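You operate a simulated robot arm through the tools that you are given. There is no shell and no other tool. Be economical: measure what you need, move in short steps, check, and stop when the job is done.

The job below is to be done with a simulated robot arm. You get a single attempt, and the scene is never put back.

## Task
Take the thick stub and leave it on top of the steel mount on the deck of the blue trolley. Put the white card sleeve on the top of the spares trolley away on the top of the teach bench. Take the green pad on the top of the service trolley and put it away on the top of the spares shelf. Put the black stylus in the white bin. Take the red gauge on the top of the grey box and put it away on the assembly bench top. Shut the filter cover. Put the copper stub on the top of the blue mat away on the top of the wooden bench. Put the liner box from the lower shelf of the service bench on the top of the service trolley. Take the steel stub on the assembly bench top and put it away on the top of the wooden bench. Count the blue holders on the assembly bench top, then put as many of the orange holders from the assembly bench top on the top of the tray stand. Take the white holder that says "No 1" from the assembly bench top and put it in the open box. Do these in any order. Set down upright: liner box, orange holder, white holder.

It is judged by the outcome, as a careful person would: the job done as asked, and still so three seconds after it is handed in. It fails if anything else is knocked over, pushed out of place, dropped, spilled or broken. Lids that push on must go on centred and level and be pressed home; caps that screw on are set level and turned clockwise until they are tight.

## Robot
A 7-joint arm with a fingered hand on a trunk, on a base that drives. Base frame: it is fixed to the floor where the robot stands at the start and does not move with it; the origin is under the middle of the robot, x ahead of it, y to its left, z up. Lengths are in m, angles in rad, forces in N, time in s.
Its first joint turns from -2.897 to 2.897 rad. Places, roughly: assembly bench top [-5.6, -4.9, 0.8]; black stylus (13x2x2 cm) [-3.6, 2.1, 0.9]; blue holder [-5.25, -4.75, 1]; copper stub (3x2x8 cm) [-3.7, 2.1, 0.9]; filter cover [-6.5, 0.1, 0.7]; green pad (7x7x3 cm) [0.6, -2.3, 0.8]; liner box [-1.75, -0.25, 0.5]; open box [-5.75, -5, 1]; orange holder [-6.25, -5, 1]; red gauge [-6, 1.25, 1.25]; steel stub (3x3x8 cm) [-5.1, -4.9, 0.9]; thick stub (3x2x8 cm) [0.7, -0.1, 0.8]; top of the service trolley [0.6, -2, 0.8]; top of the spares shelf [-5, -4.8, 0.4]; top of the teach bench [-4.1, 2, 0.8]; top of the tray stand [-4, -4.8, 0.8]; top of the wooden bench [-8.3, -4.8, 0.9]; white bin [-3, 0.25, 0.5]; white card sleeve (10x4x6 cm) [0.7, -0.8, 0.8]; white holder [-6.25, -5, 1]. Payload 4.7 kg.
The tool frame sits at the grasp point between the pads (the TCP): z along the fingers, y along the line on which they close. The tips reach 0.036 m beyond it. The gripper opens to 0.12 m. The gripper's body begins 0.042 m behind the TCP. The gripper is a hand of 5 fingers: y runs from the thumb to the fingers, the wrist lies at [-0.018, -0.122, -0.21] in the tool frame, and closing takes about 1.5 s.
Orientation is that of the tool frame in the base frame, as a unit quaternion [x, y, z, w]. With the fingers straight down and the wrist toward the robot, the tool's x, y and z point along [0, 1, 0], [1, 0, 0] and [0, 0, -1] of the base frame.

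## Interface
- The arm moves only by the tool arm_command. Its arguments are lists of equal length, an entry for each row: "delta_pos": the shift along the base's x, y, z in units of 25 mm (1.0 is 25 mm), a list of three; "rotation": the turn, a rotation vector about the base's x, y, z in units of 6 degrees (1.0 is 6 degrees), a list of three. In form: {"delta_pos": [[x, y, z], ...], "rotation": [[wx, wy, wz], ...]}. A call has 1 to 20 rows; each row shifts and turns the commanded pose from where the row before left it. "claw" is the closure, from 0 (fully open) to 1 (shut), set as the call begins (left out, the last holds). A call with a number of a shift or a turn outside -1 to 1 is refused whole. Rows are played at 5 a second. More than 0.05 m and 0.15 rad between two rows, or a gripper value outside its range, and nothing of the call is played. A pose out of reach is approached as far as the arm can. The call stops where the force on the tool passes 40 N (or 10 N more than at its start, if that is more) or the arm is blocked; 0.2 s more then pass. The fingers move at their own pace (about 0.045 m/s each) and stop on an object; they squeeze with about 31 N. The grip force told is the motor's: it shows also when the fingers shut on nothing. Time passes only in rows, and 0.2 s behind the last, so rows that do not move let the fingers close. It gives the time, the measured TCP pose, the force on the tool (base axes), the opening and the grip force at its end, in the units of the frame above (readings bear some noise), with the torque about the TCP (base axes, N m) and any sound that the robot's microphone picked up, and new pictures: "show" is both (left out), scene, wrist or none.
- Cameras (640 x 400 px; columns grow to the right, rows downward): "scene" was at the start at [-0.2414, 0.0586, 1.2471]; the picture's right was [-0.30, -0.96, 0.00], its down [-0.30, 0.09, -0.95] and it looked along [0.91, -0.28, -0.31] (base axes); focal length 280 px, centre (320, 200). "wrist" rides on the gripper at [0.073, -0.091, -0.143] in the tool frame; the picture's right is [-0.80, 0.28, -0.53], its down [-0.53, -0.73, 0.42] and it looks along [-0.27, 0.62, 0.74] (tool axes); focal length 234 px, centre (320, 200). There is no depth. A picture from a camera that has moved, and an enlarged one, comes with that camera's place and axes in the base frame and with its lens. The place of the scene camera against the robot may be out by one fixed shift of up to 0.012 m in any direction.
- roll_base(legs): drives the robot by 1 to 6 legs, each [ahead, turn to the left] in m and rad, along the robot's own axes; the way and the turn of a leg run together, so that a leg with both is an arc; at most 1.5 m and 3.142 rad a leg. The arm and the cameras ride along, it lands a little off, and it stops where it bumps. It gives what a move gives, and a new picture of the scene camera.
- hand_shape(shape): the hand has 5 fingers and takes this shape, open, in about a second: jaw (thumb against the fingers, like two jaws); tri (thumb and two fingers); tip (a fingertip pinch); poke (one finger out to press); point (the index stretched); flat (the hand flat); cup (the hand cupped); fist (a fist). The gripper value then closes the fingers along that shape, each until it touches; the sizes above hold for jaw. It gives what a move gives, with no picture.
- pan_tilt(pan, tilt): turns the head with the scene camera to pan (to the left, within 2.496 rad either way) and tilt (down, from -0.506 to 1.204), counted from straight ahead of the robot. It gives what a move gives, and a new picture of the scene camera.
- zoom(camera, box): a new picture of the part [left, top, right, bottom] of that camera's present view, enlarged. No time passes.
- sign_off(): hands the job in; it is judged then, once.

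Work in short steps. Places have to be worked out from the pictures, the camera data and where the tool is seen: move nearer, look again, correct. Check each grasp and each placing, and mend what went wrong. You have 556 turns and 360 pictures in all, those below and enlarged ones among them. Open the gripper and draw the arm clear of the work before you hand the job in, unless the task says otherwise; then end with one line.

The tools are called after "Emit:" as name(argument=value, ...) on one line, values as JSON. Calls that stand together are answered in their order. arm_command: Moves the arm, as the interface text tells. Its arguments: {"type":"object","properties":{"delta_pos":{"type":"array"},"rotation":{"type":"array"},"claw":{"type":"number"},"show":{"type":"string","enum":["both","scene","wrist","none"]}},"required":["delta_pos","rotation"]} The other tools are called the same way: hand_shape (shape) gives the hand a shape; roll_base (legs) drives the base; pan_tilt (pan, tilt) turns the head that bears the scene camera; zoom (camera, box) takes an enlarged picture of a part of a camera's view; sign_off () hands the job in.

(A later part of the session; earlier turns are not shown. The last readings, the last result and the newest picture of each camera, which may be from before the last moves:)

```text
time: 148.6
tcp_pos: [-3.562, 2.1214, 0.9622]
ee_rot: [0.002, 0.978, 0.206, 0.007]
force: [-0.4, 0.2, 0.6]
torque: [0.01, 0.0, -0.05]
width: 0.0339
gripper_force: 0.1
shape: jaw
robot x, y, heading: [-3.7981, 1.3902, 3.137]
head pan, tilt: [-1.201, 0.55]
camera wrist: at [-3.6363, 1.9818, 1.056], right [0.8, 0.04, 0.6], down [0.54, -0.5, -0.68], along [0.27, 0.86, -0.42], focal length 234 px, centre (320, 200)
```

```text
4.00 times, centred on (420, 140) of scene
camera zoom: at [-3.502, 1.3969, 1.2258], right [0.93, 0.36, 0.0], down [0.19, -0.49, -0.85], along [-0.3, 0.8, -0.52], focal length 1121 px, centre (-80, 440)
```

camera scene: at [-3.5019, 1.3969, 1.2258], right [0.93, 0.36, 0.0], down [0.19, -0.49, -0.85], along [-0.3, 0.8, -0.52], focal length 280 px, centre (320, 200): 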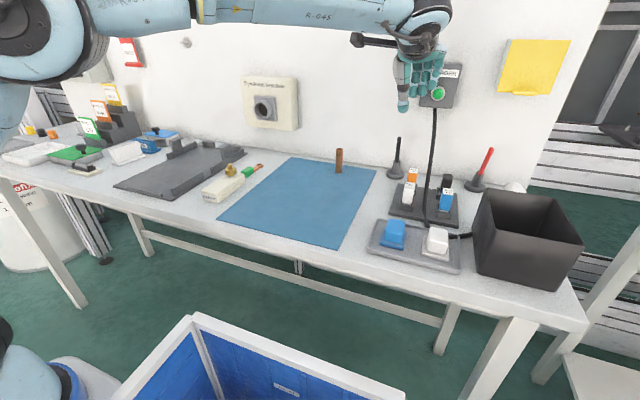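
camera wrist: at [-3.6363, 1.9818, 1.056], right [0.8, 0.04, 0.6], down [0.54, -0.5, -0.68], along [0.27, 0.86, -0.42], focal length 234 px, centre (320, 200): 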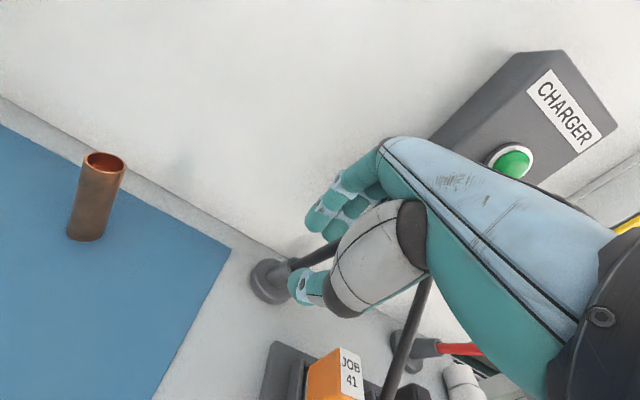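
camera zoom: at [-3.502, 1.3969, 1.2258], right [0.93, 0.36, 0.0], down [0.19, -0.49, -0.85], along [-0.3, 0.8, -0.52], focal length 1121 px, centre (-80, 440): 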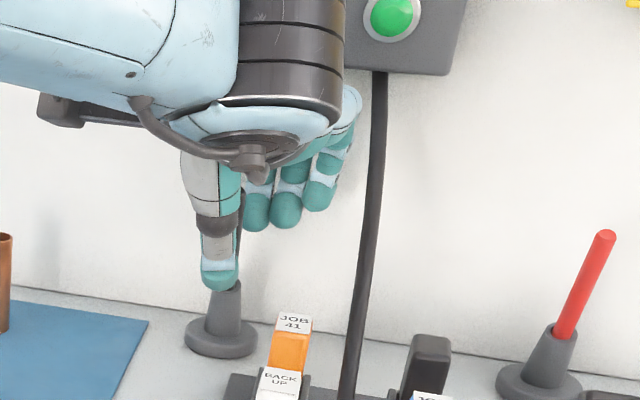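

Stylus is between thumb and fingers. I close.

Emit:
arm_command(delta_pos=[[0, 0, 0], [0, 0, 0], [0, 0, 0], [0, 0, 0], [0, 0, 0]], rotation=[[0, 0, 0], [0, 0, 0], [0, 0, 0], [0, 0, 0], [0, 0, 0]], claw=1, show="wrist")

```text
time: 149.8
tcp_pos: [-3.5624, 2.1212, 0.9615]
ee_rot: [0.002, 0.979, 0.206, 0.006]
force: [-2.5, -8.5, -3.0]
torque: [-0.24, 0.03, -0.01]
width: 0.0002
gripper_force: 30.5
shape: jaw
robot x, y, heading: [-3.7996, 1.3872, 3.134]
head pan, tilt: [-1.201, 0.55]
camera wrist: at [-3.6362, 1.9813, 1.0557], right [0.8, 0.04, 0.6], down [0.54, -0.5, -0.68], along [0.27, 0.86, -0.42], focal length 234 px, centre (320, 200)
```

wrist: 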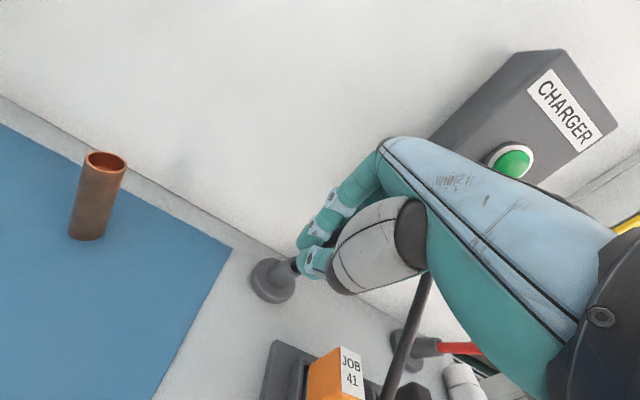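

Gripped. I pull out along the stylus axis.

Emit:
arm_command(delta_pos=[[0, -0.18, 0.4], [0, -0.18, 0.4], [0, -0.3, 0.7], [0, -0.36, 0.8], [0, -0.36, 0.8], [0, -0.36, 0.4]], rotation=[[0, 0, 0], [0, 0, 0], [0, 0, 0], [0, 0, 0], [0, 0, 0], [0, 0, 0]], show="wrist")

Emit:
zoom(camera="scene", box=[340, 60, 500, 160])

```text
time: 151.2
tcp_pos: [-3.563, 2.0767, 1.049]
ee_rot: [0.0, 0.978, 0.206, 0.005]
force: [-0.2, -0.1, -1.4]
torque: [0.0, 0.01, -0.04]
width: 0.0
gripper_force: 31.2
shape: jaw
robot x, y, heading: [-3.8007, 1.3911, 3.138]
head pan, tilt: [-1.201, 0.55]
camera wrist: at [-3.6354, 1.9381, 1.1433], right [0.8, 0.04, 0.6], down [0.54, -0.5, -0.68], along [0.27, 0.86, -0.42], focal length 234 px, centre (320, 200)
```

wrist: 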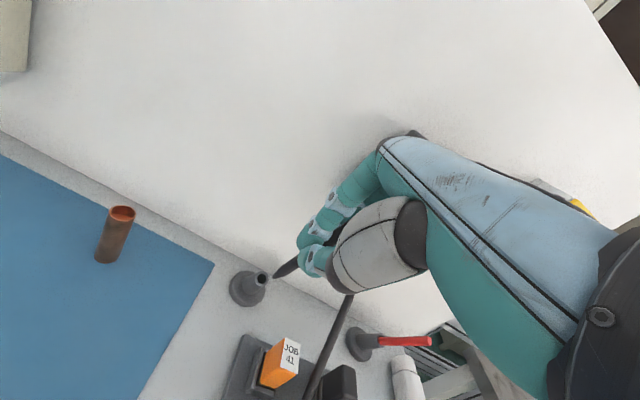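

```text
4.00 times, centred on (420, 110) of scene
camera zoom: at [-3.5019, 1.3969, 1.2258], right [0.93, 0.36, 0.0], down [0.19, -0.49, -0.85], along [-0.3, 0.8, -0.52], focal length 1121 px, centre (-80, 560)
```

zoom: 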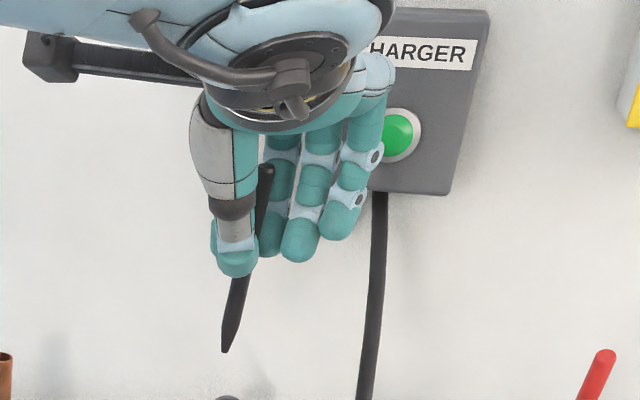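

Stylus is out of its socket. I retract from the wall to a compact pose and back the base toward the white bin's bench.

Emit:
arm_command(delta_pos=[[0, -1, 0.5], [0, -1, 0.5], [0, -1, 0.5], [0, -1, 0.5], [-0.3, -1, 0.5], [-0.5, -1, 0.5], [-0.5, -1, 0], [-0.5, -1, 0], [-0.8, -0.8, 0], [-0.8, -0.5, 0]], rotation=[[0, 0, 0], [0, 0, 0], [-0.5, 0, 0], [-0.5, 0, 0], [-0.5, 0, 0], [-0.5, 0, 0], [-0.5, 0, 0], [-0.5, 0, 0], [-0.5, 0, 0], [-0.5, 0, 0]], show="none")

Emit:
roll_base(legs=[[0, -0.4], [-0.76, 0], [0, 0.4]])

Emit:
pan_tilt(pan=1.45, tilt=0.6)

```text
time: 153.4
tcp_pos: [-3.6455, 1.8449, 1.1262]
ee_rot: [-0.001, 1.0, -0.003, 0.005]
force: [-0.2, 0.2, -0.9]
torque: [0.03, 0.05, 0.02]
width: 0.0
gripper_force: 30.7
shape: jaw
robot x, y, heading: [-3.7971, 1.3886, 3.136]
head pan, tilt: [-1.201, 0.55]
```

```text
time: 160.0
tcp_pos: [-2.9321, 1.5413, 1.1258]
ee_rot: [-0.001, 1.0, -0.002, 0.007]
force: [0.0, -0.5, -0.4]
torque: [-0.02, -0.01, 0.0]
width: 0.0002
gripper_force: 31.3
shape: jaw
robot x, y, heading: [-3.0829, 1.0879, 3.131]
head pan, tilt: [-1.201, 0.55]
camera scene: at [-2.7879, 1.0939, 1.2258], right [0.93, 0.36, 0.0], down [0.19, -0.49, -0.85], along [-0.3, 0.8, -0.52], focal length 280 px, centre (320, 200)
```

scene: 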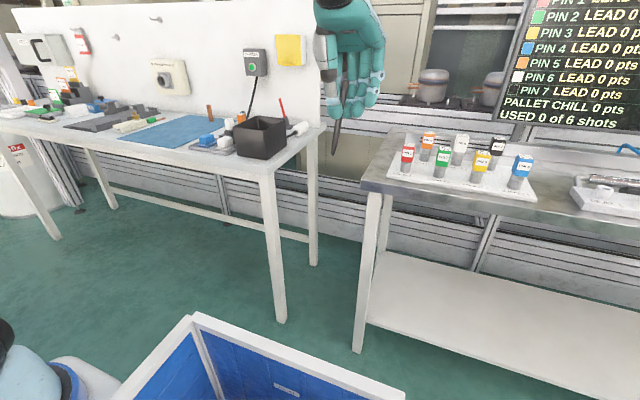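

```text
time: 162.3
tcp_pos: [-2.9313, 1.5428, 1.1273]
ee_rot: [-0.001, 1.0, -0.001, 0.006]
force: [-0.8, -0.1, -0.2]
torque: [0.0, 0.0, -0.01]
width: 0.0
gripper_force: 30.4
shape: jaw
robot x, y, heading: [-3.0845, 1.0841, 3.14]
head pan, tilt: [1.45, 0.6]
camera scene: at [-2.7668, 0.9223, 1.2213], right [-0.99, 0.12, 0.0], down [0.07, 0.56, -0.83], along [-0.1, -0.82, -0.56], focal length 280 px, centre (320, 200)
```

scene: 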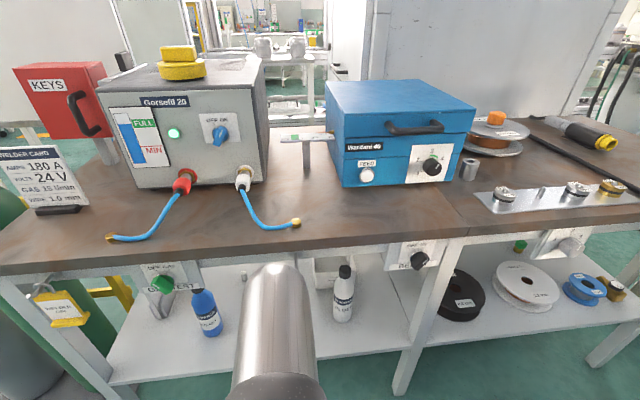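

The white bin on the lower shelf is half hidden by my mast; zoom to see.

Emit:
zoom(camera="scene", box=[220, 220, 420, 345])

Emit:
pan_tilt(pan=1.1, tilt=0.8)

```text
3.20 times, centred on (320, 282) of scene
camera zoom: at [-2.7668, 0.9223, 1.2213], right [-0.99, 0.12, 0.0], down [0.07, 0.56, -0.83], along [-0.1, -0.82, -0.56], focal length 897 px, centre (320, -64)
```

zoom: 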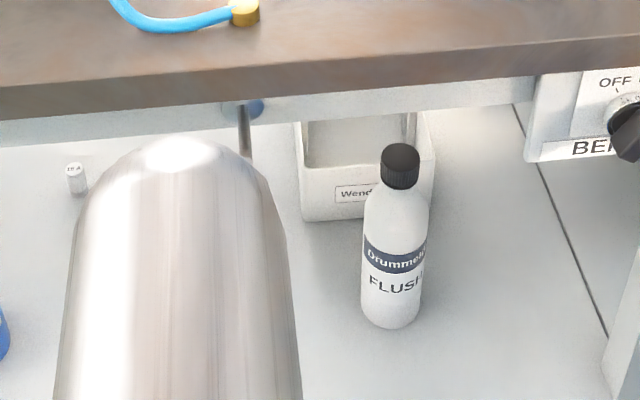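

```text
time: 163.2
tcp_pos: [-2.9317, 1.5427, 1.1257]
ee_rot: [0.0, 1.0, -0.002, 0.006]
force: [1.0, 0.2, 0.1]
torque: [-0.01, 0.02, -0.01]
width: 0.0001
gripper_force: 30.6
shape: jaw
robot x, y, heading: [-3.0832, 1.0873, 3.139]
head pan, tilt: [1.1, 0.799]
camera scene: at [-2.7926, 0.9382, 1.2045], right [-0.89, 0.46, 0.0], down [0.33, 0.64, -0.7], along [-0.32, -0.62, -0.72], focal length 280 px, centre (320, 200)
```

scene: 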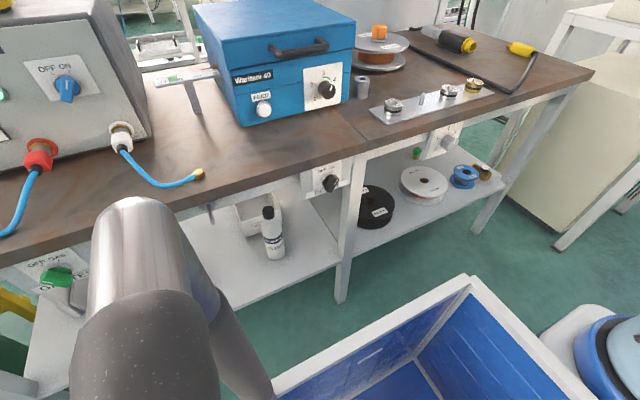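

The bin is at about x -2.83…-2.99, front y≈0.235, rim z≈0.43, behind the FLUSH bottle; I'd enter from the east side of the bottle with the hand near horizontal. I back the base 0.35 m east for a better line.

Emit:
roll_base(legs=[[-0.35, 0]])

Emit:
pan_tilt(pan=1.0, tilt=0.6)

```text
time: 165.5
tcp_pos: [-2.5712, 1.5394, 1.126]
ee_rot: [0.001, 1.0, -0.002, 0.006]
force: [-0.5, -0.1, -1.2]
torque: [-0.02, 0.0, 0.01]
width: 0.0002
gripper_force: 31.0
shape: jaw
robot x, y, heading: [-2.7231, 1.0884, 3.134]
head pan, tilt: [1.1, 0.799]
camera scene: at [-2.4339, 0.9358, 1.2045], right [-0.89, 0.46, 0.0], down [0.33, 0.64, -0.7], along [-0.32, -0.62, -0.72], focal length 280 px, centre (320, 200)
```

scene: 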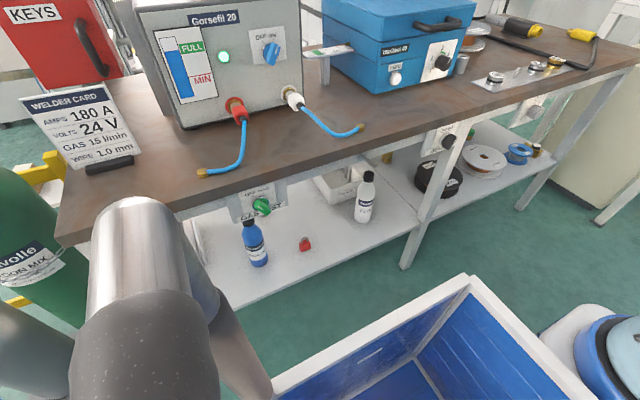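

```text
time: 166.2
tcp_pos: [-2.5728, 1.5402, 1.1251]
ee_rot: [0.001, 1.0, -0.002, 0.006]
force: [-0.5, -0.1, -1.0]
torque: [-0.03, 0.01, -0.03]
width: 0.0
gripper_force: 30.6
shape: jaw
robot x, y, heading: [-2.7278, 1.0846, 3.134]
head pan, tilt: [1.0, 0.6]
camera scene: at [-2.445, 0.9334, 1.2213], right [-0.84, 0.55, 0.0], down [0.31, 0.47, -0.82], along [-0.45, -0.69, -0.57], focal length 280 px, centre (320, 200)
```

scene: 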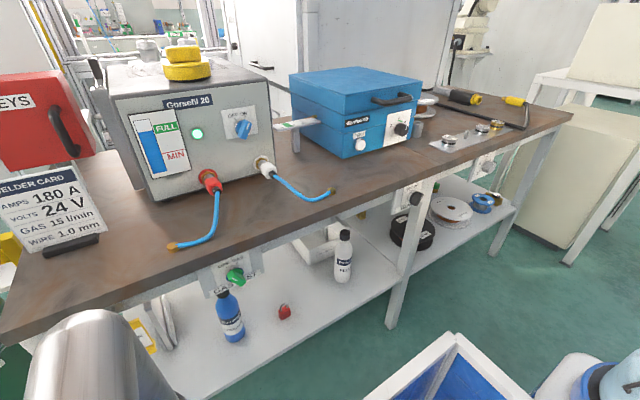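

Emit:
zoom(camera="scene", box=[240, 190, 440, 315])

```text
3.20 times, centred on (340, 252) of scene
camera zoom: at [-2.445, 0.9334, 1.2213], right [-0.84, 0.55, 0.0], down [0.31, 0.47, -0.82], along [-0.45, -0.69, -0.57], focal length 897 px, centre (256, 32)
```

zoom: 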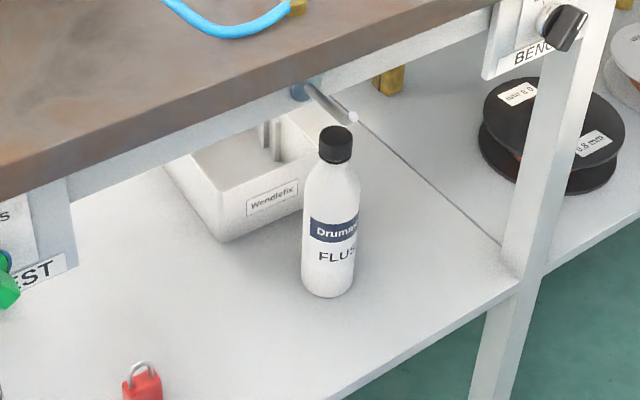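

I can enter below the apron (z≈0.76) with a near-horizontal hand if the arm is stretched. I reposition the base a little further away (about (-2.6,1.2)).

Emit:
roll_base(legs=[[0, 0.73], [-0.17, 0], [0, -0.73]])

Emit:
arm_command(delta_pos=[[-1, 0.2, 0], [-1, 0.1, 0], [-1, 0, 0], [-1, 0, 0], [-1, 0, 0], [-1, -0.1, 0], [-1, -0.2, 0], [-1, -0.3, 0], [-1, -0.4, 0], [-1, -0.5, 0], [-0.9, -0.6, 0], [-0.8, -0.7, 0], [-0.7, -0.8, 0], [-0.6, -0.9, 0], [-0.5, -1, 0], [-0.4, -1, 0], [-0.3, -1, 0], [-0.2, -1, 0], [0, -1, 0], [0, -1, 0]], rotation=[[0, 0, 0.75], [0, 0, 0.75], [0, 0, 0.75], [0, 0, 0.75], [0, 0, 0.75], [0, 0, 0.75], [0, 0, 0.75], [0, 0, 0.75], [0, 0, 0.75], [0, 0, 0.75], [0, 0, 0.75], [0, 0, 0.75], [0, 0, 0.75], [0, 0, 0.75], [0, 0, 0.75], [0, 0, 0.75], [0, 0, 0.75], [0, 0, 0.75], [0, 0, 0.75], [0, 0, 0.75]], show="none")

```text
time: 171.5
tcp_pos: [-2.4568, 1.6561, 1.1253]
ee_rot: [-0.013, 1.0, -0.002, 0.007]
force: [0.0, 0.3, -0.7]
torque: [0.0, -0.03, 0.0]
width: 0.0
gripper_force: 31.2
shape: jaw
robot x, y, heading: [-2.5985, 1.1991, -3.122]
head pan, tilt: [1.0, 0.6]
camera scene: at [-2.3141, 1.0538, 1.2213], right [-0.85, 0.52, 0.0], down [0.3, 0.48, -0.83], along [-0.43, -0.7, -0.56], focal length 280 px, centre (320, 200)
```

scene: 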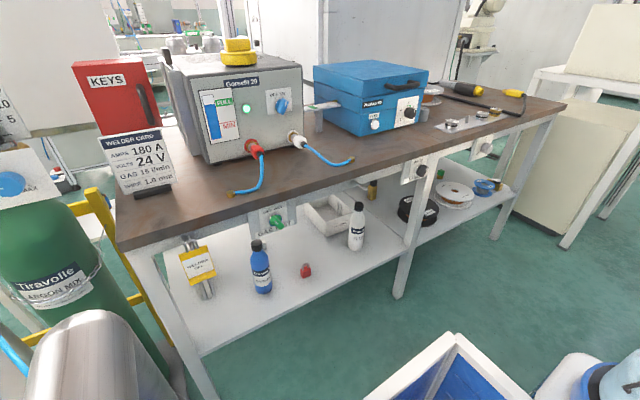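

```text
time: 175.7
tcp_pos: [-2.8155, 1.4022, 1.1269]
ee_rot: [0.717, -0.697, -0.003, -0.007]
force: [1.4, 1.3, -1.1]
torque: [-0.06, 0.0, -0.01]
width: 0.0
gripper_force: 30.8
shape: jaw
robot x, y, heading: [-2.598, 1.1971, -3.12]
head pan, tilt: [1.0, 0.6]
```

I continue swinging the arm around the front to the south side.

Emit:
arm_command(delta_pos=[[-0.9, -1, 0], [-0.9, -1, 0], [-0.9, -1, 0], [-0.9, -1, 0], [-0.9, -1, 0], [-0.9, -1, 0], [-0.9, -1, 0], [0, -1, 0], [0, -1, 0], [0, -1, 0], [0, -1, 0], [0, -1, 0], [0.5, -1, 0], [0.5, -1, 0], [0.5, -1, 0], [0.7, -1, 0], [0.7, -1, 0], [0.7, -1, 0], [0.7, -1, 0], [0.7, -1, 0]], rotation=[[0, 0, 0.5], [0, 0, 0.5], [0, 0, 0.5], [0, 0, 0.5], [0, 0, 0.5], [0, 0, 0.5], [0, 0, 0.5], [0, 0, 0.5], [0, 0, 0.5], [0, 0, 0.5], [0, 0, 0.6], [0, 0, 0.6], [0, 0, 0.6], [0, 0, 0.6], [0, 0, 0.6], [0, 0, 0.6], [0, 0, 0.6], [0, 0, 0.6], [0, 0, 0.6], [0, 0, 0.6]], show="none")

Emit:
arm_command(delta_pos=[[0.6, -1, -0.5], [0.6, -1, -0.5], [0.6, -0.8, -0.5], [0, -0.6, -1], [0, -0.6, -1], [0, 0, 0]], rotation=[[0, 0, 0], [0, 0, 0], [0, 0, 0], [0, 0, 0], [0, 0, 0], [0, 0, 0]], show="both")

```text
time: 179.9
tcp_pos: [-2.878, 0.9037, 1.1267]
ee_rot: [0.971, -0.241, -0.005, -0.003]
force: [7.6, -1.1, 1.2]
torque: [0.02, 0.66, -0.1]
width: 0.0001
gripper_force: 31.0
shape: jaw
robot x, y, heading: [-2.5964, 1.1974, -3.122]
head pan, tilt: [1.0, 0.6]
```

```text
time: 181.3
tcp_pos: [-2.8048, 0.8019, 1.0383]
ee_rot: [0.981, -0.195, -0.006, -0.003]
force: [-0.9, 0.0, -0.4]
torque: [0.02, -0.01, 0.02]
width: 0.0
gripper_force: 31.2
shape: jaw
robot x, y, heading: [-2.6008, 1.1962, -3.119]
head pan, tilt: [1.0, 0.6]
camera scene: at [-2.3141, 1.0537, 1.2213], right [-0.85, 0.52, 0.0], down [0.3, 0.48, -0.83], along [-0.43, -0.7, -0.56], focal length 280 px, centre (320, 200)
camera wrist: at [-2.7006, 0.8588, 1.1808], right [-0.84, 0.05, 0.53], down [-0.22, 0.88, -0.42], along [-0.49, -0.47, -0.74], focal length 234 px, centre (320, 200)
```

scene: 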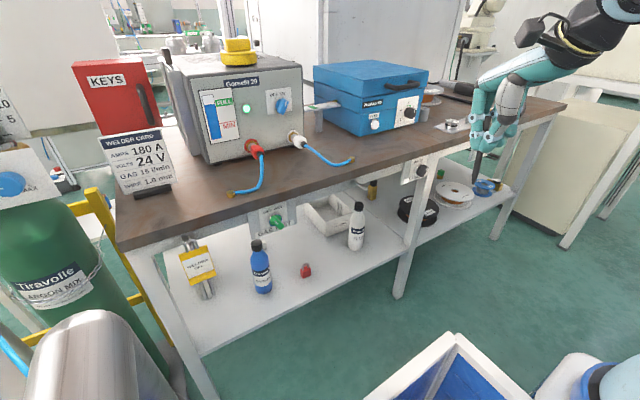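
wrist: 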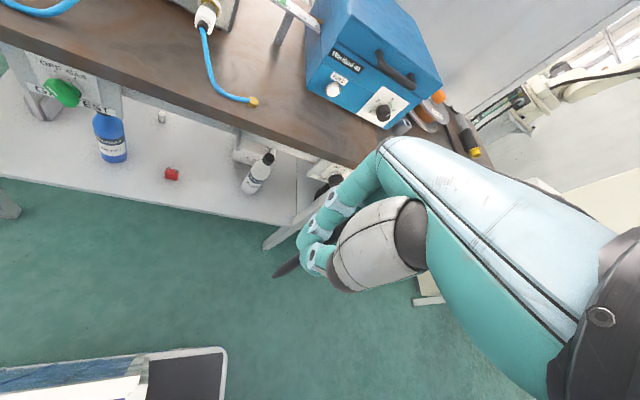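

Hand is aligned (φ≈-1.96). I now pitch the fingers forward by about 70° while lowering, staying in front of the bench.

Emit:
arm_command(delta_pos=[[0.2, -0.4, -0.8], [0.2, -0.4, -0.8], [0.2, -0.4, -0.8], [0.2, -0.4, -0.8], [0.2, -0.4, -0.8], [0.2, -0.4, -0.8], [0.2, -0.2, -0.8], [0.2, -0.2, -0.8], [0.2, 0, -0.8], [0.2, 0, -0.8], [0.2, 0, -0.8], [0, 0, 0]], rotation=[[-0.92, 0.39, 0], [-0.92, 0.39, 0], [-0.92, 0.39, 0], [-0.92, 0.39, 0], [-0.92, 0.39, 0], [-0.92, 0.39, 0], [-0.92, 0.39, 0], [-0.92, 0.39, 0], [-0.92, 0.39, 0], [-0.92, 0.39, 0], [-0.92, 0.39, 0], [0, 0, 0]], show="both")

```text
time: 183.9
tcp_pos: [-2.7502, 0.7309, 0.8174]
ee_rot: [0.823, -0.166, -0.115, 0.531]
force: [0.0, -0.1, 1.0]
torque: [0.03, 0.04, 0.01]
width: 0.0
gripper_force: 31.0
shape: jaw
robot x, y, heading: [-2.5962, 1.1977, -3.121]
head pan, tilt: [1.0, 0.6]
camera scene: at [-2.3142, 1.0537, 1.2213], right [-0.85, 0.52, 0.0], down [0.3, 0.48, -0.83], along [-0.43, -0.7, -0.56], focal length 280 px, centre (320, 200)
camera wrist: at [-2.6162, 0.8594, 0.7915], right [-0.59, 0.65, 0.48], down [-0.53, 0.14, -0.84], along [-0.61, -0.75, 0.27], focal length 234 px, centre (320, 200)
```

scene: 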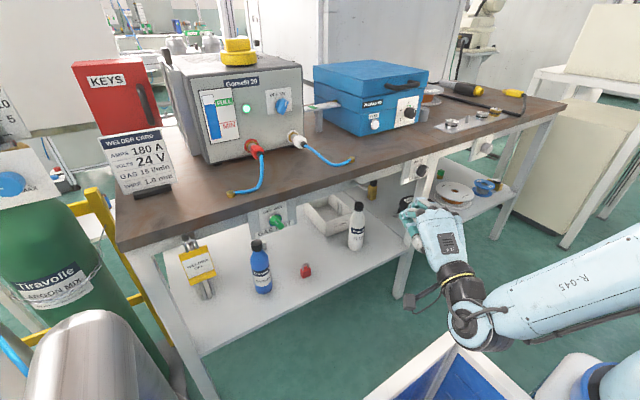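
wrist: 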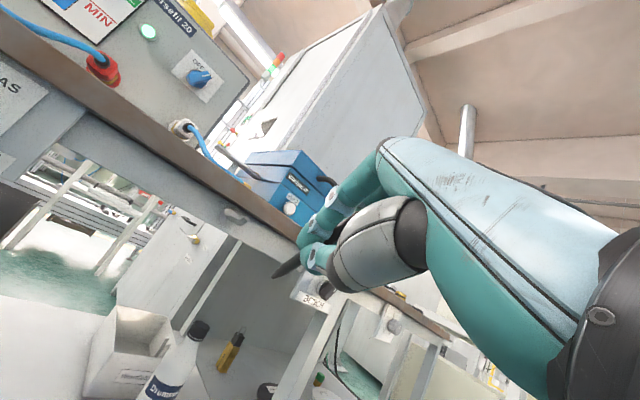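

The arm holds this pose well. I lower the hand to below the apron, keeping in front of the bench.

Emit:
arm_command(delta_pos=[[0.3, 0, -1], [0.3, 0, -1], [0.3, 0, -1], [0.3, -0.2, -1], [0.3, -0.3, -1], [0.3, -0.3, -1], [0.3, -0.3, -1], [0.3, -0.3, -1], [0.3, -0.3, -1], [0.3, -0.3, -1], [0.3, -0.3, -1], [0, 0, 0]], rotation=[[0, 0, 0], [0, 0, 0], [0, 0, 0], [0, 0, 0], [0, 0, 0], [0, 0, 0], [0, 0, 0], [0, 0, 0], [0, 0, 0], [0, 0, 0], [0, 0, 0], [0, 0, 0]], show="both")

```text
time: 185.3
tcp_pos: [-2.7273, 0.7332, 0.7524]
ee_rot: [0.801, -0.194, -0.089, 0.559]
force: [-0.6, -0.4, -0.1]
torque: [-0.02, -0.02, -0.01]
width: 0.0004
gripper_force: 30.9
shape: jaw
robot x, y, heading: [-2.6009, 1.1971, -3.114]
head pan, tilt: [1.0, 0.6]
stopped in row 7: the arm was blocked; the commanded pose is now the measured one
camera scene: at [-2.3179, 1.065, 1.2238], right [-0.85, 0.52, -0.01], down [0.3, 0.47, -0.83], along [-0.43, -0.71, -0.56], focal length 280 px, centre (320, 200)
camera wrist: at [-2.5913, 0.8564, 0.7244], right [-0.6, 0.7, 0.39], down [-0.48, 0.07, -0.87], along [-0.64, -0.71, 0.29], focal length 234 px, centre (320, 200)
```

scene: 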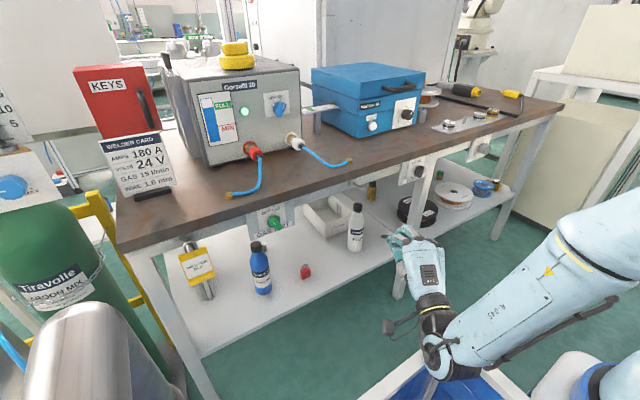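
wrist: 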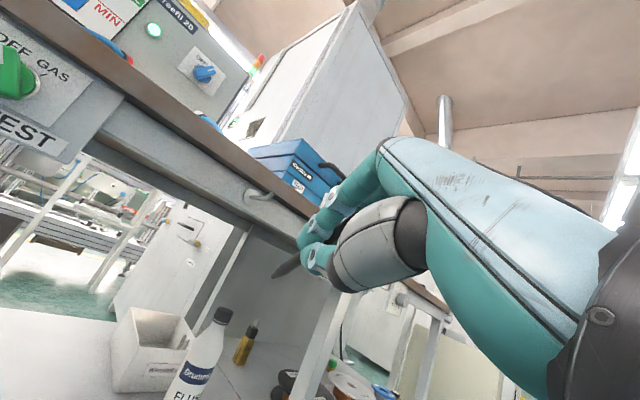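

My wrist met my own bin's rim. I raise the hand, then turn the base to face the bench so the bin is behind.

Emit:
arm_command(delta_pos=[[0, 0, 1], [0, 0, 1], [0, 0, 1], [0, 0, 1]], rotation=[[0, 0, 0], [0, 0, 0], [0, 0, 0], [0, 0, 0]], show="none")

Emit:
roll_base(legs=[[0, 1.13]])

```text
time: 186.3
tcp_pos: [-2.7239, 0.7234, 0.8465]
ee_rot: [0.804, -0.194, -0.091, 0.555]
force: [-0.1, 0.6, -0.4]
torque: [0.06, 0.01, -0.01]
width: 0.0
gripper_force: 30.6
shape: jaw
robot x, y, heading: [-2.5994, 1.1923, -3.121]
head pan, tilt: [1.0, 0.6]
```

```text
time: 189.7
tcp_pos: [-2.209, 0.9011, 0.8468]
ee_rot: [0.775, 0.287, 0.234, 0.512]
force: [-0.1, 0.5, 1.1]
torque: [-0.02, -0.01, -0.03]
width: 0.0
gripper_force: 31.2
shape: jaw
robot x, y, heading: [-2.5981, 1.1926, -1.94]
head pan, tilt: [1.0, 0.6]
camera scene: at [-2.3534, 1.4097, 1.2213], right [-0.81, -0.59, 0.0], down [-0.33, 0.46, -0.83], along [0.49, -0.67, -0.56], focal length 280 px, centre (320, 200)
```

scene: 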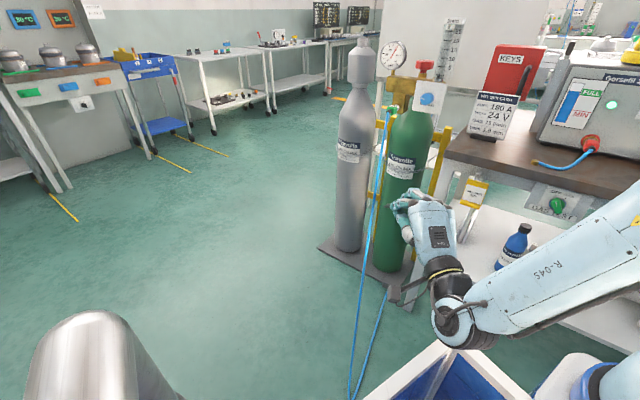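

I swing the hand back to face the bench while the base now faces it too.

Emit:
arm_command(delta_pos=[[-1, -0.5, 0], [-1, -0.5, 0], [-1, -0.5, 0], [-1, -0.5, 0], [-1, -0.5, 0], [-1, -0.5, 0], [-1, -0.5, 0], [-1, -0.5, 0], [-1, -0.5, 0], [-1, -0.5, 0], [-1, -0.5, 0], [-1, -0.5, 0], [-1, -0.5, 0], [-1, -0.5, 0], [-1, -0.5, 0], [-1, -0.3, 0], [-1, -0.3, 0], [-1, -0.3, 0], [-0.5, 0, 0]], rotation=[[0, 0, -0.61], [0, 0, -0.61], [0, 0, -0.61], [0, 0, -0.61], [0, 0, -0.61], [0, 0, -0.61], [0, 0, -0.61], [0, 0, -0.61], [0, 0, -0.61], [0, 0, -0.61], [0, 0, -0.61], [0, 0, -0.61], [0, 0, -0.61], [0, 0, -0.61], [0, 0, -0.61], [0, 0, -0.61], [0, 0, -0.61], [0, 0, -0.61], [0, 0, -0.61]], show="none")

Emit:
roll_base(legs=[[-0.15, 0]])

Emit:
pan_tilt(pan=0.25, tilt=0.6)

```text
time: 193.7
tcp_pos: [-2.6623, 0.6864, 0.8556]
ee_rot: [0.798, -0.215, -0.084, 0.557]
force: [0.2, 0.8, -0.4]
torque: [-0.02, -0.01, -0.02]
width: 0.0001
gripper_force: 31.7
shape: jaw
robot x, y, heading: [-2.5964, 1.1934, -1.94]
head pan, tilt: [1.0, 0.6]
```

```text
time: 195.0
tcp_pos: [-2.6093, 0.8263, 0.8541]
ee_rot: [0.798, -0.214, -0.086, 0.557]
force: [-0.2, 0.9, 0.0]
torque: [0.02, 0.03, 0.02]
width: 0.0
gripper_force: 30.9
shape: jaw
robot x, y, heading: [-2.5438, 1.3378, -1.939]
head pan, tilt: [1.0, 0.6]
camera scene: at [-2.2998, 1.5497, 1.2213], right [-0.81, -0.59, 0.0], down [-0.33, 0.46, -0.83], along [0.49, -0.67, -0.56], focal length 280 px, centre (320, 200)
```

scene: 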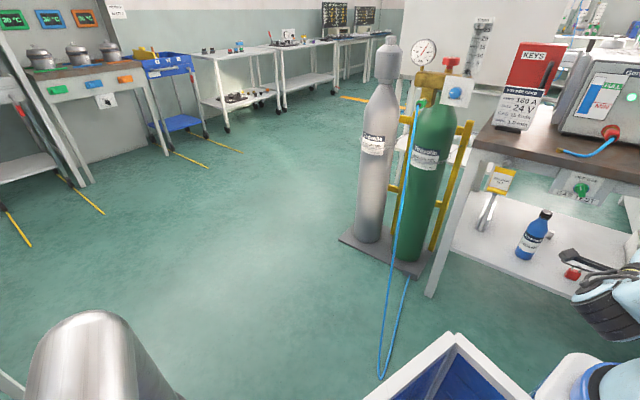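

```text
time: 196.1
tcp_pos: [-2.6084, 0.8257, 0.8543]
ee_rot: [0.798, -0.214, -0.084, 0.558]
force: [-0.2, 0.3, 0.4]
torque: [0.06, 0.02, 0.03]
width: 0.0001
gripper_force: 30.5
shape: jaw
robot x, y, heading: [-2.5457, 1.3315, -1.94]
head pan, tilt: [0.25, 0.6]
camera scene: at [-2.3624, 1.5333, 1.2213], right [-0.99, 0.12, 0.0], down [0.07, 0.56, -0.83], along [-0.1, -0.82, -0.56], focal length 280 px, centre (320, 200)
```

scene: 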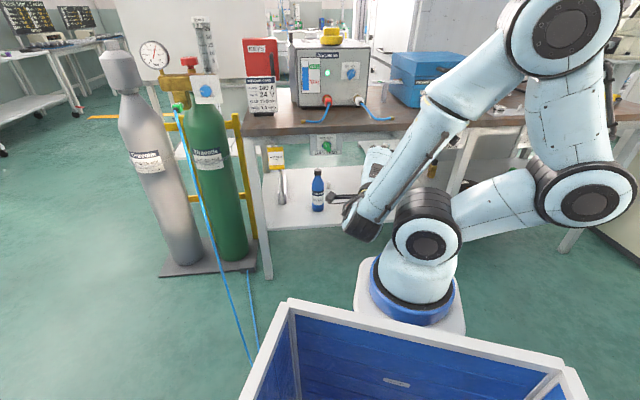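

Arm has free space in front now. I extend along the approach line and lower to z≈0.56.

Emit:
arm_command(delta_pos=[[-0.27, -0.8, -0.7], [-0.27, -0.8, -0.7], [-0.27, -0.8, -1], [-0.27, -0.8, -1], [-0.27, -0.8, -1], [-0.27, -0.8, -1], [-0.27, -0.8, -1], [-0.27, -0.8, -1], [-0.27, -0.7, -1], [-0.27, -0.6, -1], [-0.27, -0.6, -1], [-0.27, -0.6, -1], [0, 0, 0]], rotation=[[0, 0, 0], [0, 0, 0], [0, 0, 0], [0, 0, 0], [0, 0, 0], [0, 0, 0], [0, 0, 0], [0, 0, 0], [0, 0, 0], [0, 0, 0], [0, 0, 0], [0, 0, 0], [0, 0, 0]], show="both")

```text
time: 198.9
tcp_pos: [-2.6288, 0.5765, 0.7418]
ee_rot: [0.799, -0.215, -0.091, 0.554]
force: [0.4, 0.0, -0.5]
torque: [-0.02, 0.02, -0.01]
width: 0.0
gripper_force: 31.2
shape: jaw
out of reach, approached as far as the arm can: row 5, 6, 7, 8, 9, 10, 11, 12
robot x, y, heading: [-2.5429, 1.3386, -1.942]
head pan, tilt: [0.25, 0.6]
camera scene: at [-2.3624, 1.5332, 1.2213], right [-0.99, 0.12, 0.0], down [0.07, 0.56, -0.82], along [-0.1, -0.82, -0.57], focal length 280 px, centre (320, 200)
camera wrist: at [-2.4866, 0.6942, 0.7171], right [-0.58, 0.72, 0.38], down [-0.46, 0.09, -0.88], along [-0.67, -0.69, 0.28], focal length 234 px, centre (320, 200)
```

scene: 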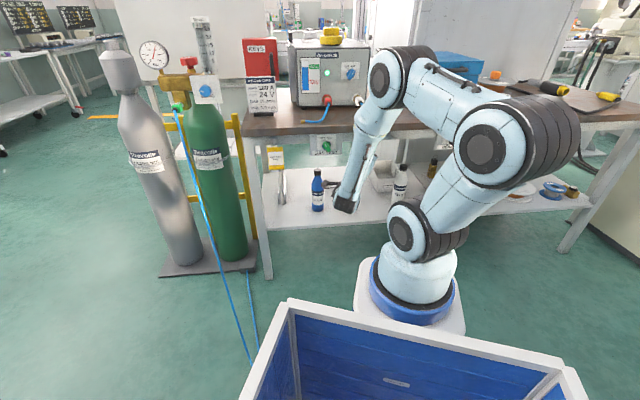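
wrist: 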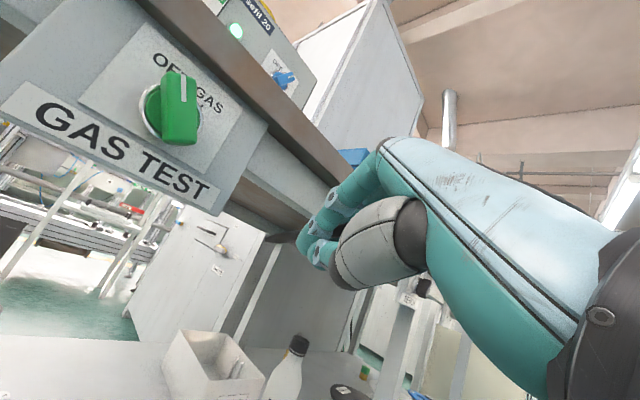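

This posture can't go lower. I retract, shift the base about 10 cm east so the bin is straight ahead, and will stretch the arm instead, finishing the insertion by driving.

Emit:
arm_command(delta_pos=[[0.1, 1, 0.3], [0.1, 1, 0.4], [0.1, 1, 0.5], [0.1, 1, 0.5], [0.1, 1, 0.5], [0, 0, 0]], rotation=[[0.5, -0.2, 0], [0.9, -0.4, 0], [0.9, -0.4, 0], [0.9, -0.4, 0], [0.9, -0.4, 0], [0, 0, 0]], show="none")

Emit:
roll_base(legs=[[0, -0.7], [-0.12, 0], [0, 0.64]])

```text
time: 200.3
tcp_pos: [-2.6158, 0.7031, 0.792]
ee_rot: [0.903, -0.242, -0.054, 0.351]
force: [0.1, 0.7, 0.2]
torque: [-0.03, -0.04, -0.01]
width: 0.0
gripper_force: 31.5
shape: jaw
robot x, y, heading: [-2.5447, 1.3372, -1.94]
head pan, tilt: [0.25, 0.6]
```

```text
time: 204.9
tcp_pos: [-2.601, 0.778, 0.7915]
ee_rot: [0.883, -0.305, -0.08, 0.348]
force: [0.2, -1.4, -0.2]
torque: [0.0, 0.01, -0.04]
width: 0.0001
gripper_force: 31.1
shape: jaw
robot x, y, heading: [-2.4006, 1.3685, -2.073]
head pan, tilt: [0.25, 0.6]
stopped in leg 3: the robot was blocked; the commanded pose is now the measured one
camera scene: at [-2.1951, 1.5404, 1.2213], right [-0.97, 0.25, 0.0], down [0.14, 0.55, -0.83], along [-0.2, -0.8, -0.56], focal length 280 px, centre (320, 200)
```

scene: 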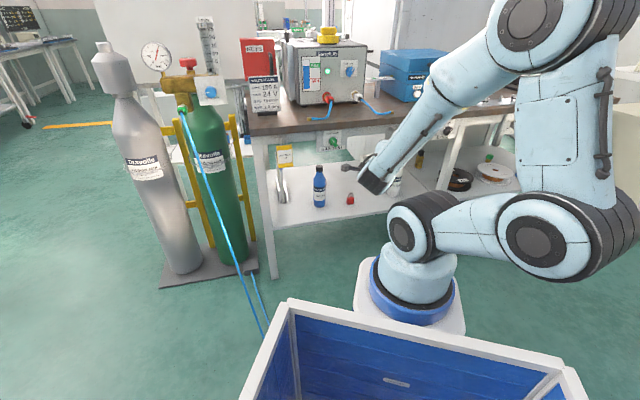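

I free the base with a small forward arc, then extend and lower with the hand pitched about 48° down.

Emit:
roll_base(legs=[[0.05, 0.12]])

Emit:
arm_command(delta_pos=[[-0.5, -1, 0], [-0.5, -1, 0], [-0.4, -1, -0.2], [-0.4, -0.8, -0.5], [-0.4, -0.6, -1], [-0.3, -0.4, -1], [0, 0, -1], [0, 0, -1], [0, 0, -1], [0, 0, -1], [0, 0, -1], [0, 0, -1], [0, 0, -1], [0, 0, 0]], rotation=[[0, 0, 0], [0, 0, 0], [0, 0, 0], [0, 0, 0], [0, 0, 0], [0, 0, 0], [0, 0, 0], [0, 0, 0], [0, 0, 0], [0, 0, 0], [0, 0, 0], [0, 0, 0], [0, 0, 0], [0, 0, 0]], show="both")

```text
time: 205.9
tcp_pos: [-2.5477, 0.7125, 0.7922]
ee_rot: [0.9, -0.252, -0.058, 0.351]
force: [-0.3, -0.5, -0.9]
torque: [-0.01, -0.03, -0.03]
width: 0.0
gripper_force: 31.0
shape: jaw
robot x, y, heading: [-2.4216, 1.3249, -1.945]
head pan, tilt: [0.25, 0.6]
camera scene: at [-2.2376, 1.5201, 1.2213], right [-0.99, 0.13, 0.0], down [0.07, 0.56, -0.83], along [-0.1, -0.82, -0.56], focal length 280 px, centre (320, 200)
```

scene: 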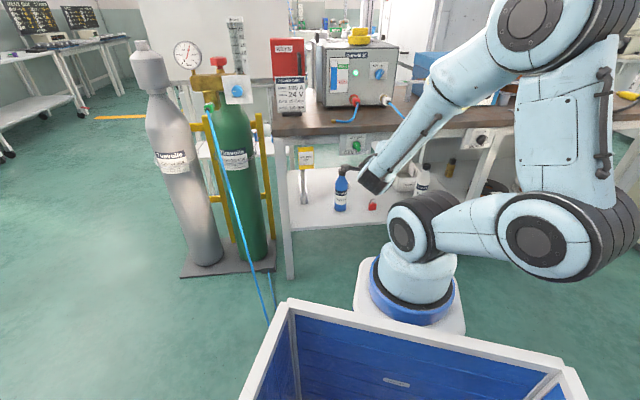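

```text
time: 208.9
tcp_pos: [-2.5757, 0.5616, 0.6168]
ee_rot: [0.902, -0.253, -0.066, 0.344]
force: [0.3, -0.4, -0.1]
torque: [0.01, 0.01, 0.02]
width: 0.0
gripper_force: 31.6
shape: jaw
out of reach, approached as far as the arm can: row 9, 10, 11, 12, 13
robot x, y, heading: [-2.4226, 1.3244, -1.945]
head pan, tilt: [0.25, 0.6]
camera scene: at [-2.2376, 1.5201, 1.2213], right [-0.99, 0.13, 0.0], down [0.07, 0.56, -0.82], along [-0.1, -0.82, -0.57], focal length 280 px, centre (320, 200)
camera wrist: at [-2.4332, 0.6683, 0.6687], right [-0.65, 0.54, 0.53], down [-0.28, 0.48, -0.83], along [-0.7, -0.69, -0.16], focal length 234 px, centre (320, 200)
```

scene: 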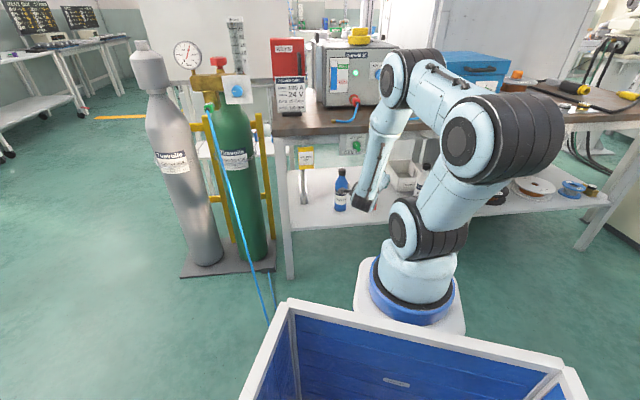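
wrist: 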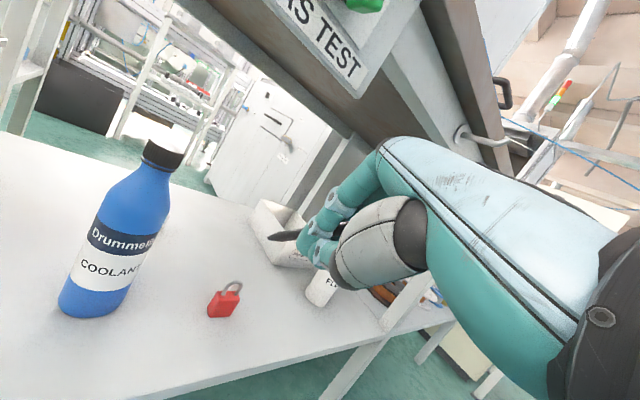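

I shift west to the approach line (clear of the GAS TEST panel) and then see if the reach improves further out.

Emit:
arm_command(delta_pos=[[-1, 0.2, 0], [-1, 0, 0], [-1, 0, 0], [-1, 0, 0], [-0.8, 0, 0], [-0.4, -0.9, -0.2], [-0.4, -0.9, -0.4], [0, 0, -0.5], [0, 0, -0.5], [0, 0, 0]], rotation=[[0, 0, 0], [0, 0, 0], [0, 0, 0], [0, 0, 0], [0, 0, 0], [0, 0, 0], [0, 0, 0], [0, 0, 0], [0, 0, 0], [0, 0, 0]], show="wrist")

```text
time: 211.1
tcp_pos: [-2.6669, 0.4823, 0.6382]
ee_rot: [0.9, -0.252, -0.063, 0.349]
force: [1.1, -0.9, 0.5]
torque: [-0.02, -0.02, -0.01]
width: 0.0
gripper_force: 31.0
shape: jaw
out of reach, approached as far as the arm can: row 1, 2, 3, 4, 5, 6, 8, 9
robot x, y, heading: [-2.4233, 1.3231, -1.948]
head pan, tilt: [0.25, 0.6]
camera wrist: at [-2.5253, 0.5906, 0.6899], right [-0.66, 0.54, 0.53], down [-0.28, 0.47, -0.83], along [-0.7, -0.7, -0.16], focal length 234 px, centre (320, 200)
```

wrist: 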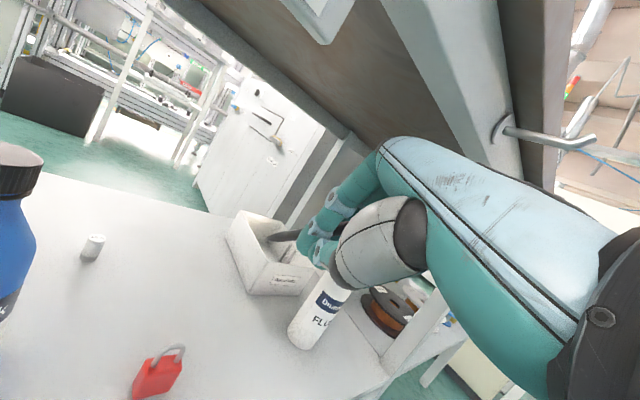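

The forearm is too steep this way. Better: stand to the west at about (-3.45,1.05) facing ESE, so the stretched forearm passes shallowly under the apron and the hand bends sideways into the bin. First I withdraw and lift the hand.

Emit:
arm_command(delta_pos=[[0, 1, 0], [0, 1, 0], [0, 1, 0], [0, 1, 0], [0, 1, 0], [0, 1, 0.5], [0, 1, 1], [0, 0.6, 1], [0, 0.6, 1], [0, 0.6, 1], [0, 0.6, 1], [0, 0, 1], [0, 0, 1], [0, 0, 1], [0, 0, 1], [0, 0, 1], [0, 0, 1]], rotation=[[0, 0, 0], [0, 0, 0], [0, 0, 0], [0, 0, 0], [0, 0, 0], [0.6, -0.25, 0], [0.6, -0.25, 0], [0.6, -0.25, 0], [0.6, -0.25, 0], [0.6, -0.25, 0], [0.6, -0.25, 0], [0.6, -0.25, 0], [0.6, -0.25, 0], [0.6, -0.25, 0], [0, 0, 0], [0, 0, 0], [0, 0, 0]], show="none")

Emit:
roll_base(legs=[[0, -0.89]])

```text
time: 214.7
tcp_pos: [-2.6374, 0.6941, 0.9602]
ee_rot: [0.963, -0.264, -0.021, 0.055]
force: [0.3, -0.3, 0.9]
torque: [0.05, 0.0, -0.03]
width: 0.0002
gripper_force: 30.8
shape: jaw
out of reach, approached as far as the arm can: row 1, 2, 3, 4, 5
robot x, y, heading: [-2.4228, 1.3241, -1.948]
head pan, tilt: [0.25, 0.6]
```

```text
time: 217.4
tcp_pos: [-3.0482, 1.0974, 0.9597]
ee_rot: [0.753, -0.655, -0.042, 0.039]
force: [-0.7, 1.2, 0.0]
torque: [-0.01, -0.03, -0.01]
width: 0.0
gripper_force: 30.8
shape: jaw
robot x, y, heading: [-2.4219, 1.3208, -2.844]
head pan, tilt: [0.25, 0.6]
camera scene: at [-2.1589, 1.3047, 1.2213], right [-0.52, 0.85, 0.0], down [0.48, 0.29, -0.83], along [-0.7, -0.43, -0.56], focal length 280 px, centre (320, 200)
```

scene: 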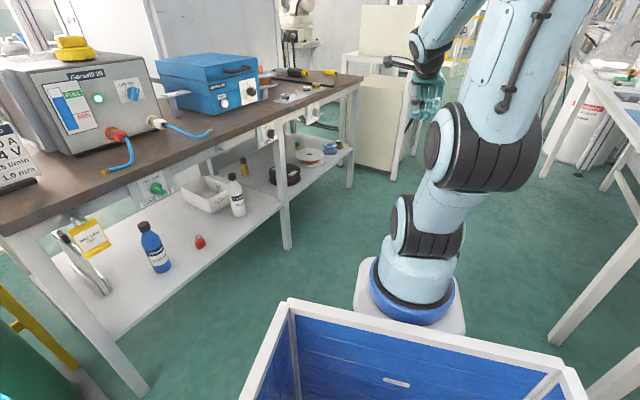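

I retract the arm closer and higher before driving and turning.

Emit:
arm_command(delta_pos=[[1, 0.35, 0.5], [1, 0.35, 0.5], [1, 0.35, 0.5], [1, 0.35, 0.5], [1, 0.35, 0.5], [1, 0.35, 0.5], [1, 0.35, 0.5], [1, 0.35, 0.5], [1, 0.35, 0.5], [1, 0.35, 0.5]], rotation=[[0, 0, 0], [0, 0, 0], [0, 0, 0], [0, 0, 0], [0, 0, 0], [0, 0, 0], [0, 0, 0], [0, 0, 0], [0, 0, 0], [0, 0, 0]], show="none")

Emit:
roll_base(legs=[[1.04, 0.02], [0, 2.15]])

```text
time: 219.8
tcp_pos: [-2.8097, 1.2367, 1.0847]
ee_rot: [-0.632, 0.772, 0.051, -0.033]
force: [-0.7, 0.1, -1.2]
torque: [-0.04, -0.06, 0.02]
width: 0.0
gripper_force: 30.7
shape: jaw
robot x, y, heading: [-2.4211, 1.3266, -2.841]
head pan, tilt: [0.25, 0.6]
stopped in row 10: the arm was blocked; the commanded pose is now the measured one
```

```text
time: 230.4
tcp_pos: [-3.1473, 0.7382, 1.0855]
ee_rot: [0.98, 0.19, 0.005, 0.059]
force: [0.2, 0.7, -0.5]
torque: [-0.03, -0.01, 0.0]
width: 0.0
gripper_force: 31.3
shape: jaw
robot x, y, heading: [-3.4329, 1.0194, -0.692]
head pan, tilt: [0.25, 0.6]
camera scene: at [-3.5573, 1.2555, 1.2213], right [-0.43, -0.9, 0.0], down [-0.51, 0.24, -0.83], along [0.75, -0.35, -0.56], focal length 280 px, centre (320, 200)
```

scene: 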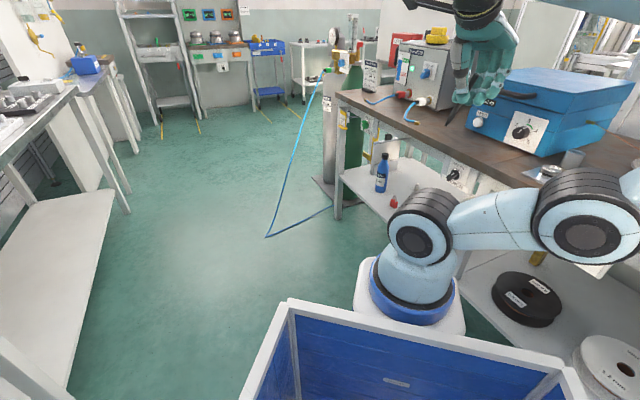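

Base is well placed. I move forward a little, then extend the arm east along the aisle side at height.

Emit:
roll_base(legs=[[0.08, 0]])

Emit:
arm_command(delta_pos=[[1, 0.1, 0], [1, 0.1, 0], [1, 0.1, 0], [1, 0.1, 0], [1, 0.1, 0], [1, 0.1, 0], [1, 0.1, 0], [1, 0.1, 0], [1, 0.1, 0], [1, 0.1, 0], [1, 0, 0], [1, 0, 0], [1, 0, 0], [1, 0, 0], [1, 0, 0], [1, 0, 0], [1, 0, 0], [1, 0, 0], [1, 0, 0], [1, 0, 0]], rotation=[[0, 0, 0.1], [0, 0, 0.1], [0, 0, 0.1], [0, 0, 0.1], [0, 0, 0.1], [0, 0, 0.1], [0, 0, 0.1], [0, 0, 0.1], [0, 0, 0.1], [0, 0, 0.1], [0, 0, 0.1], [0, 0, 0.1], [0, 0, 0.1], [0, 0, 0.1], [0, 0, 0.1], [0, 0, 0.1], [0, 0, 0.1], [0, 0, 0.1], [0, 0, 0], [0, 0, 0]], show="scene")

```text
time: 231.4
tcp_pos: [-3.0835, 0.6874, 1.0855]
ee_rot: [0.98, 0.189, 0.005, 0.06]
force: [-0.2, -0.2, -0.3]
torque: [0.05, 0.0, 0.0]
width: 0.0001
gripper_force: 31.3
shape: jaw
robot x, y, heading: [-3.3705, 0.9634, -0.69]
head pan, tilt: [0.25, 0.6]
camera scene: at [-3.4949, 1.2036, 1.2213], right [-0.43, -0.9, 0.0], down [-0.51, 0.24, -0.83], along [0.75, -0.35, -0.56], focal length 280 px, centre (320, 200)
```

scene: 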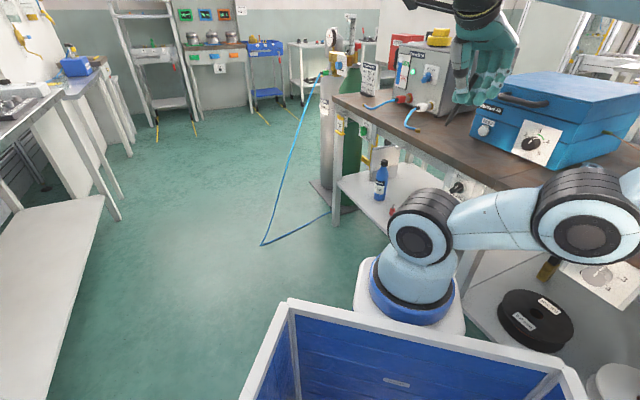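

```text
time: 235.6
tcp_pos: [-2.5834, 0.7105, 1.0843]
ee_rot: [0.958, 0.28, 0.012, 0.06]
force: [0.2, 0.4, 1.5]
torque: [-0.02, -0.06, 0.03]
width: 0.0
gripper_force: 31.1
shape: jaw
robot x, y, heading: [-3.3712, 0.965, -0.689]
head pan, tilt: [0.25, 0.6]
camera scene: at [-3.4949, 1.2038, 1.2213], right [-0.43, -0.9, 0.0], down [-0.51, 0.24, -0.83], along [0.75, -0.35, -0.56], focal length 280 px, centre (320, 200)
```

scene: 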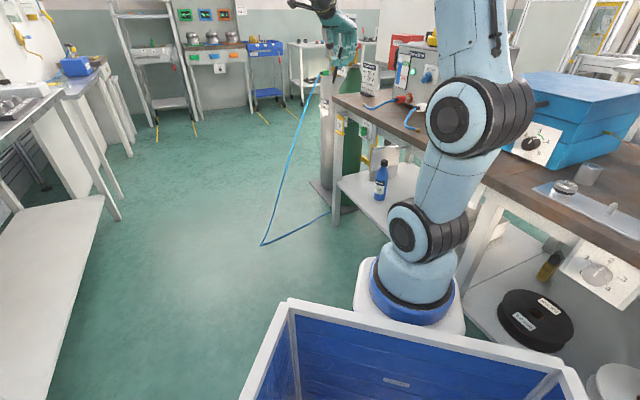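

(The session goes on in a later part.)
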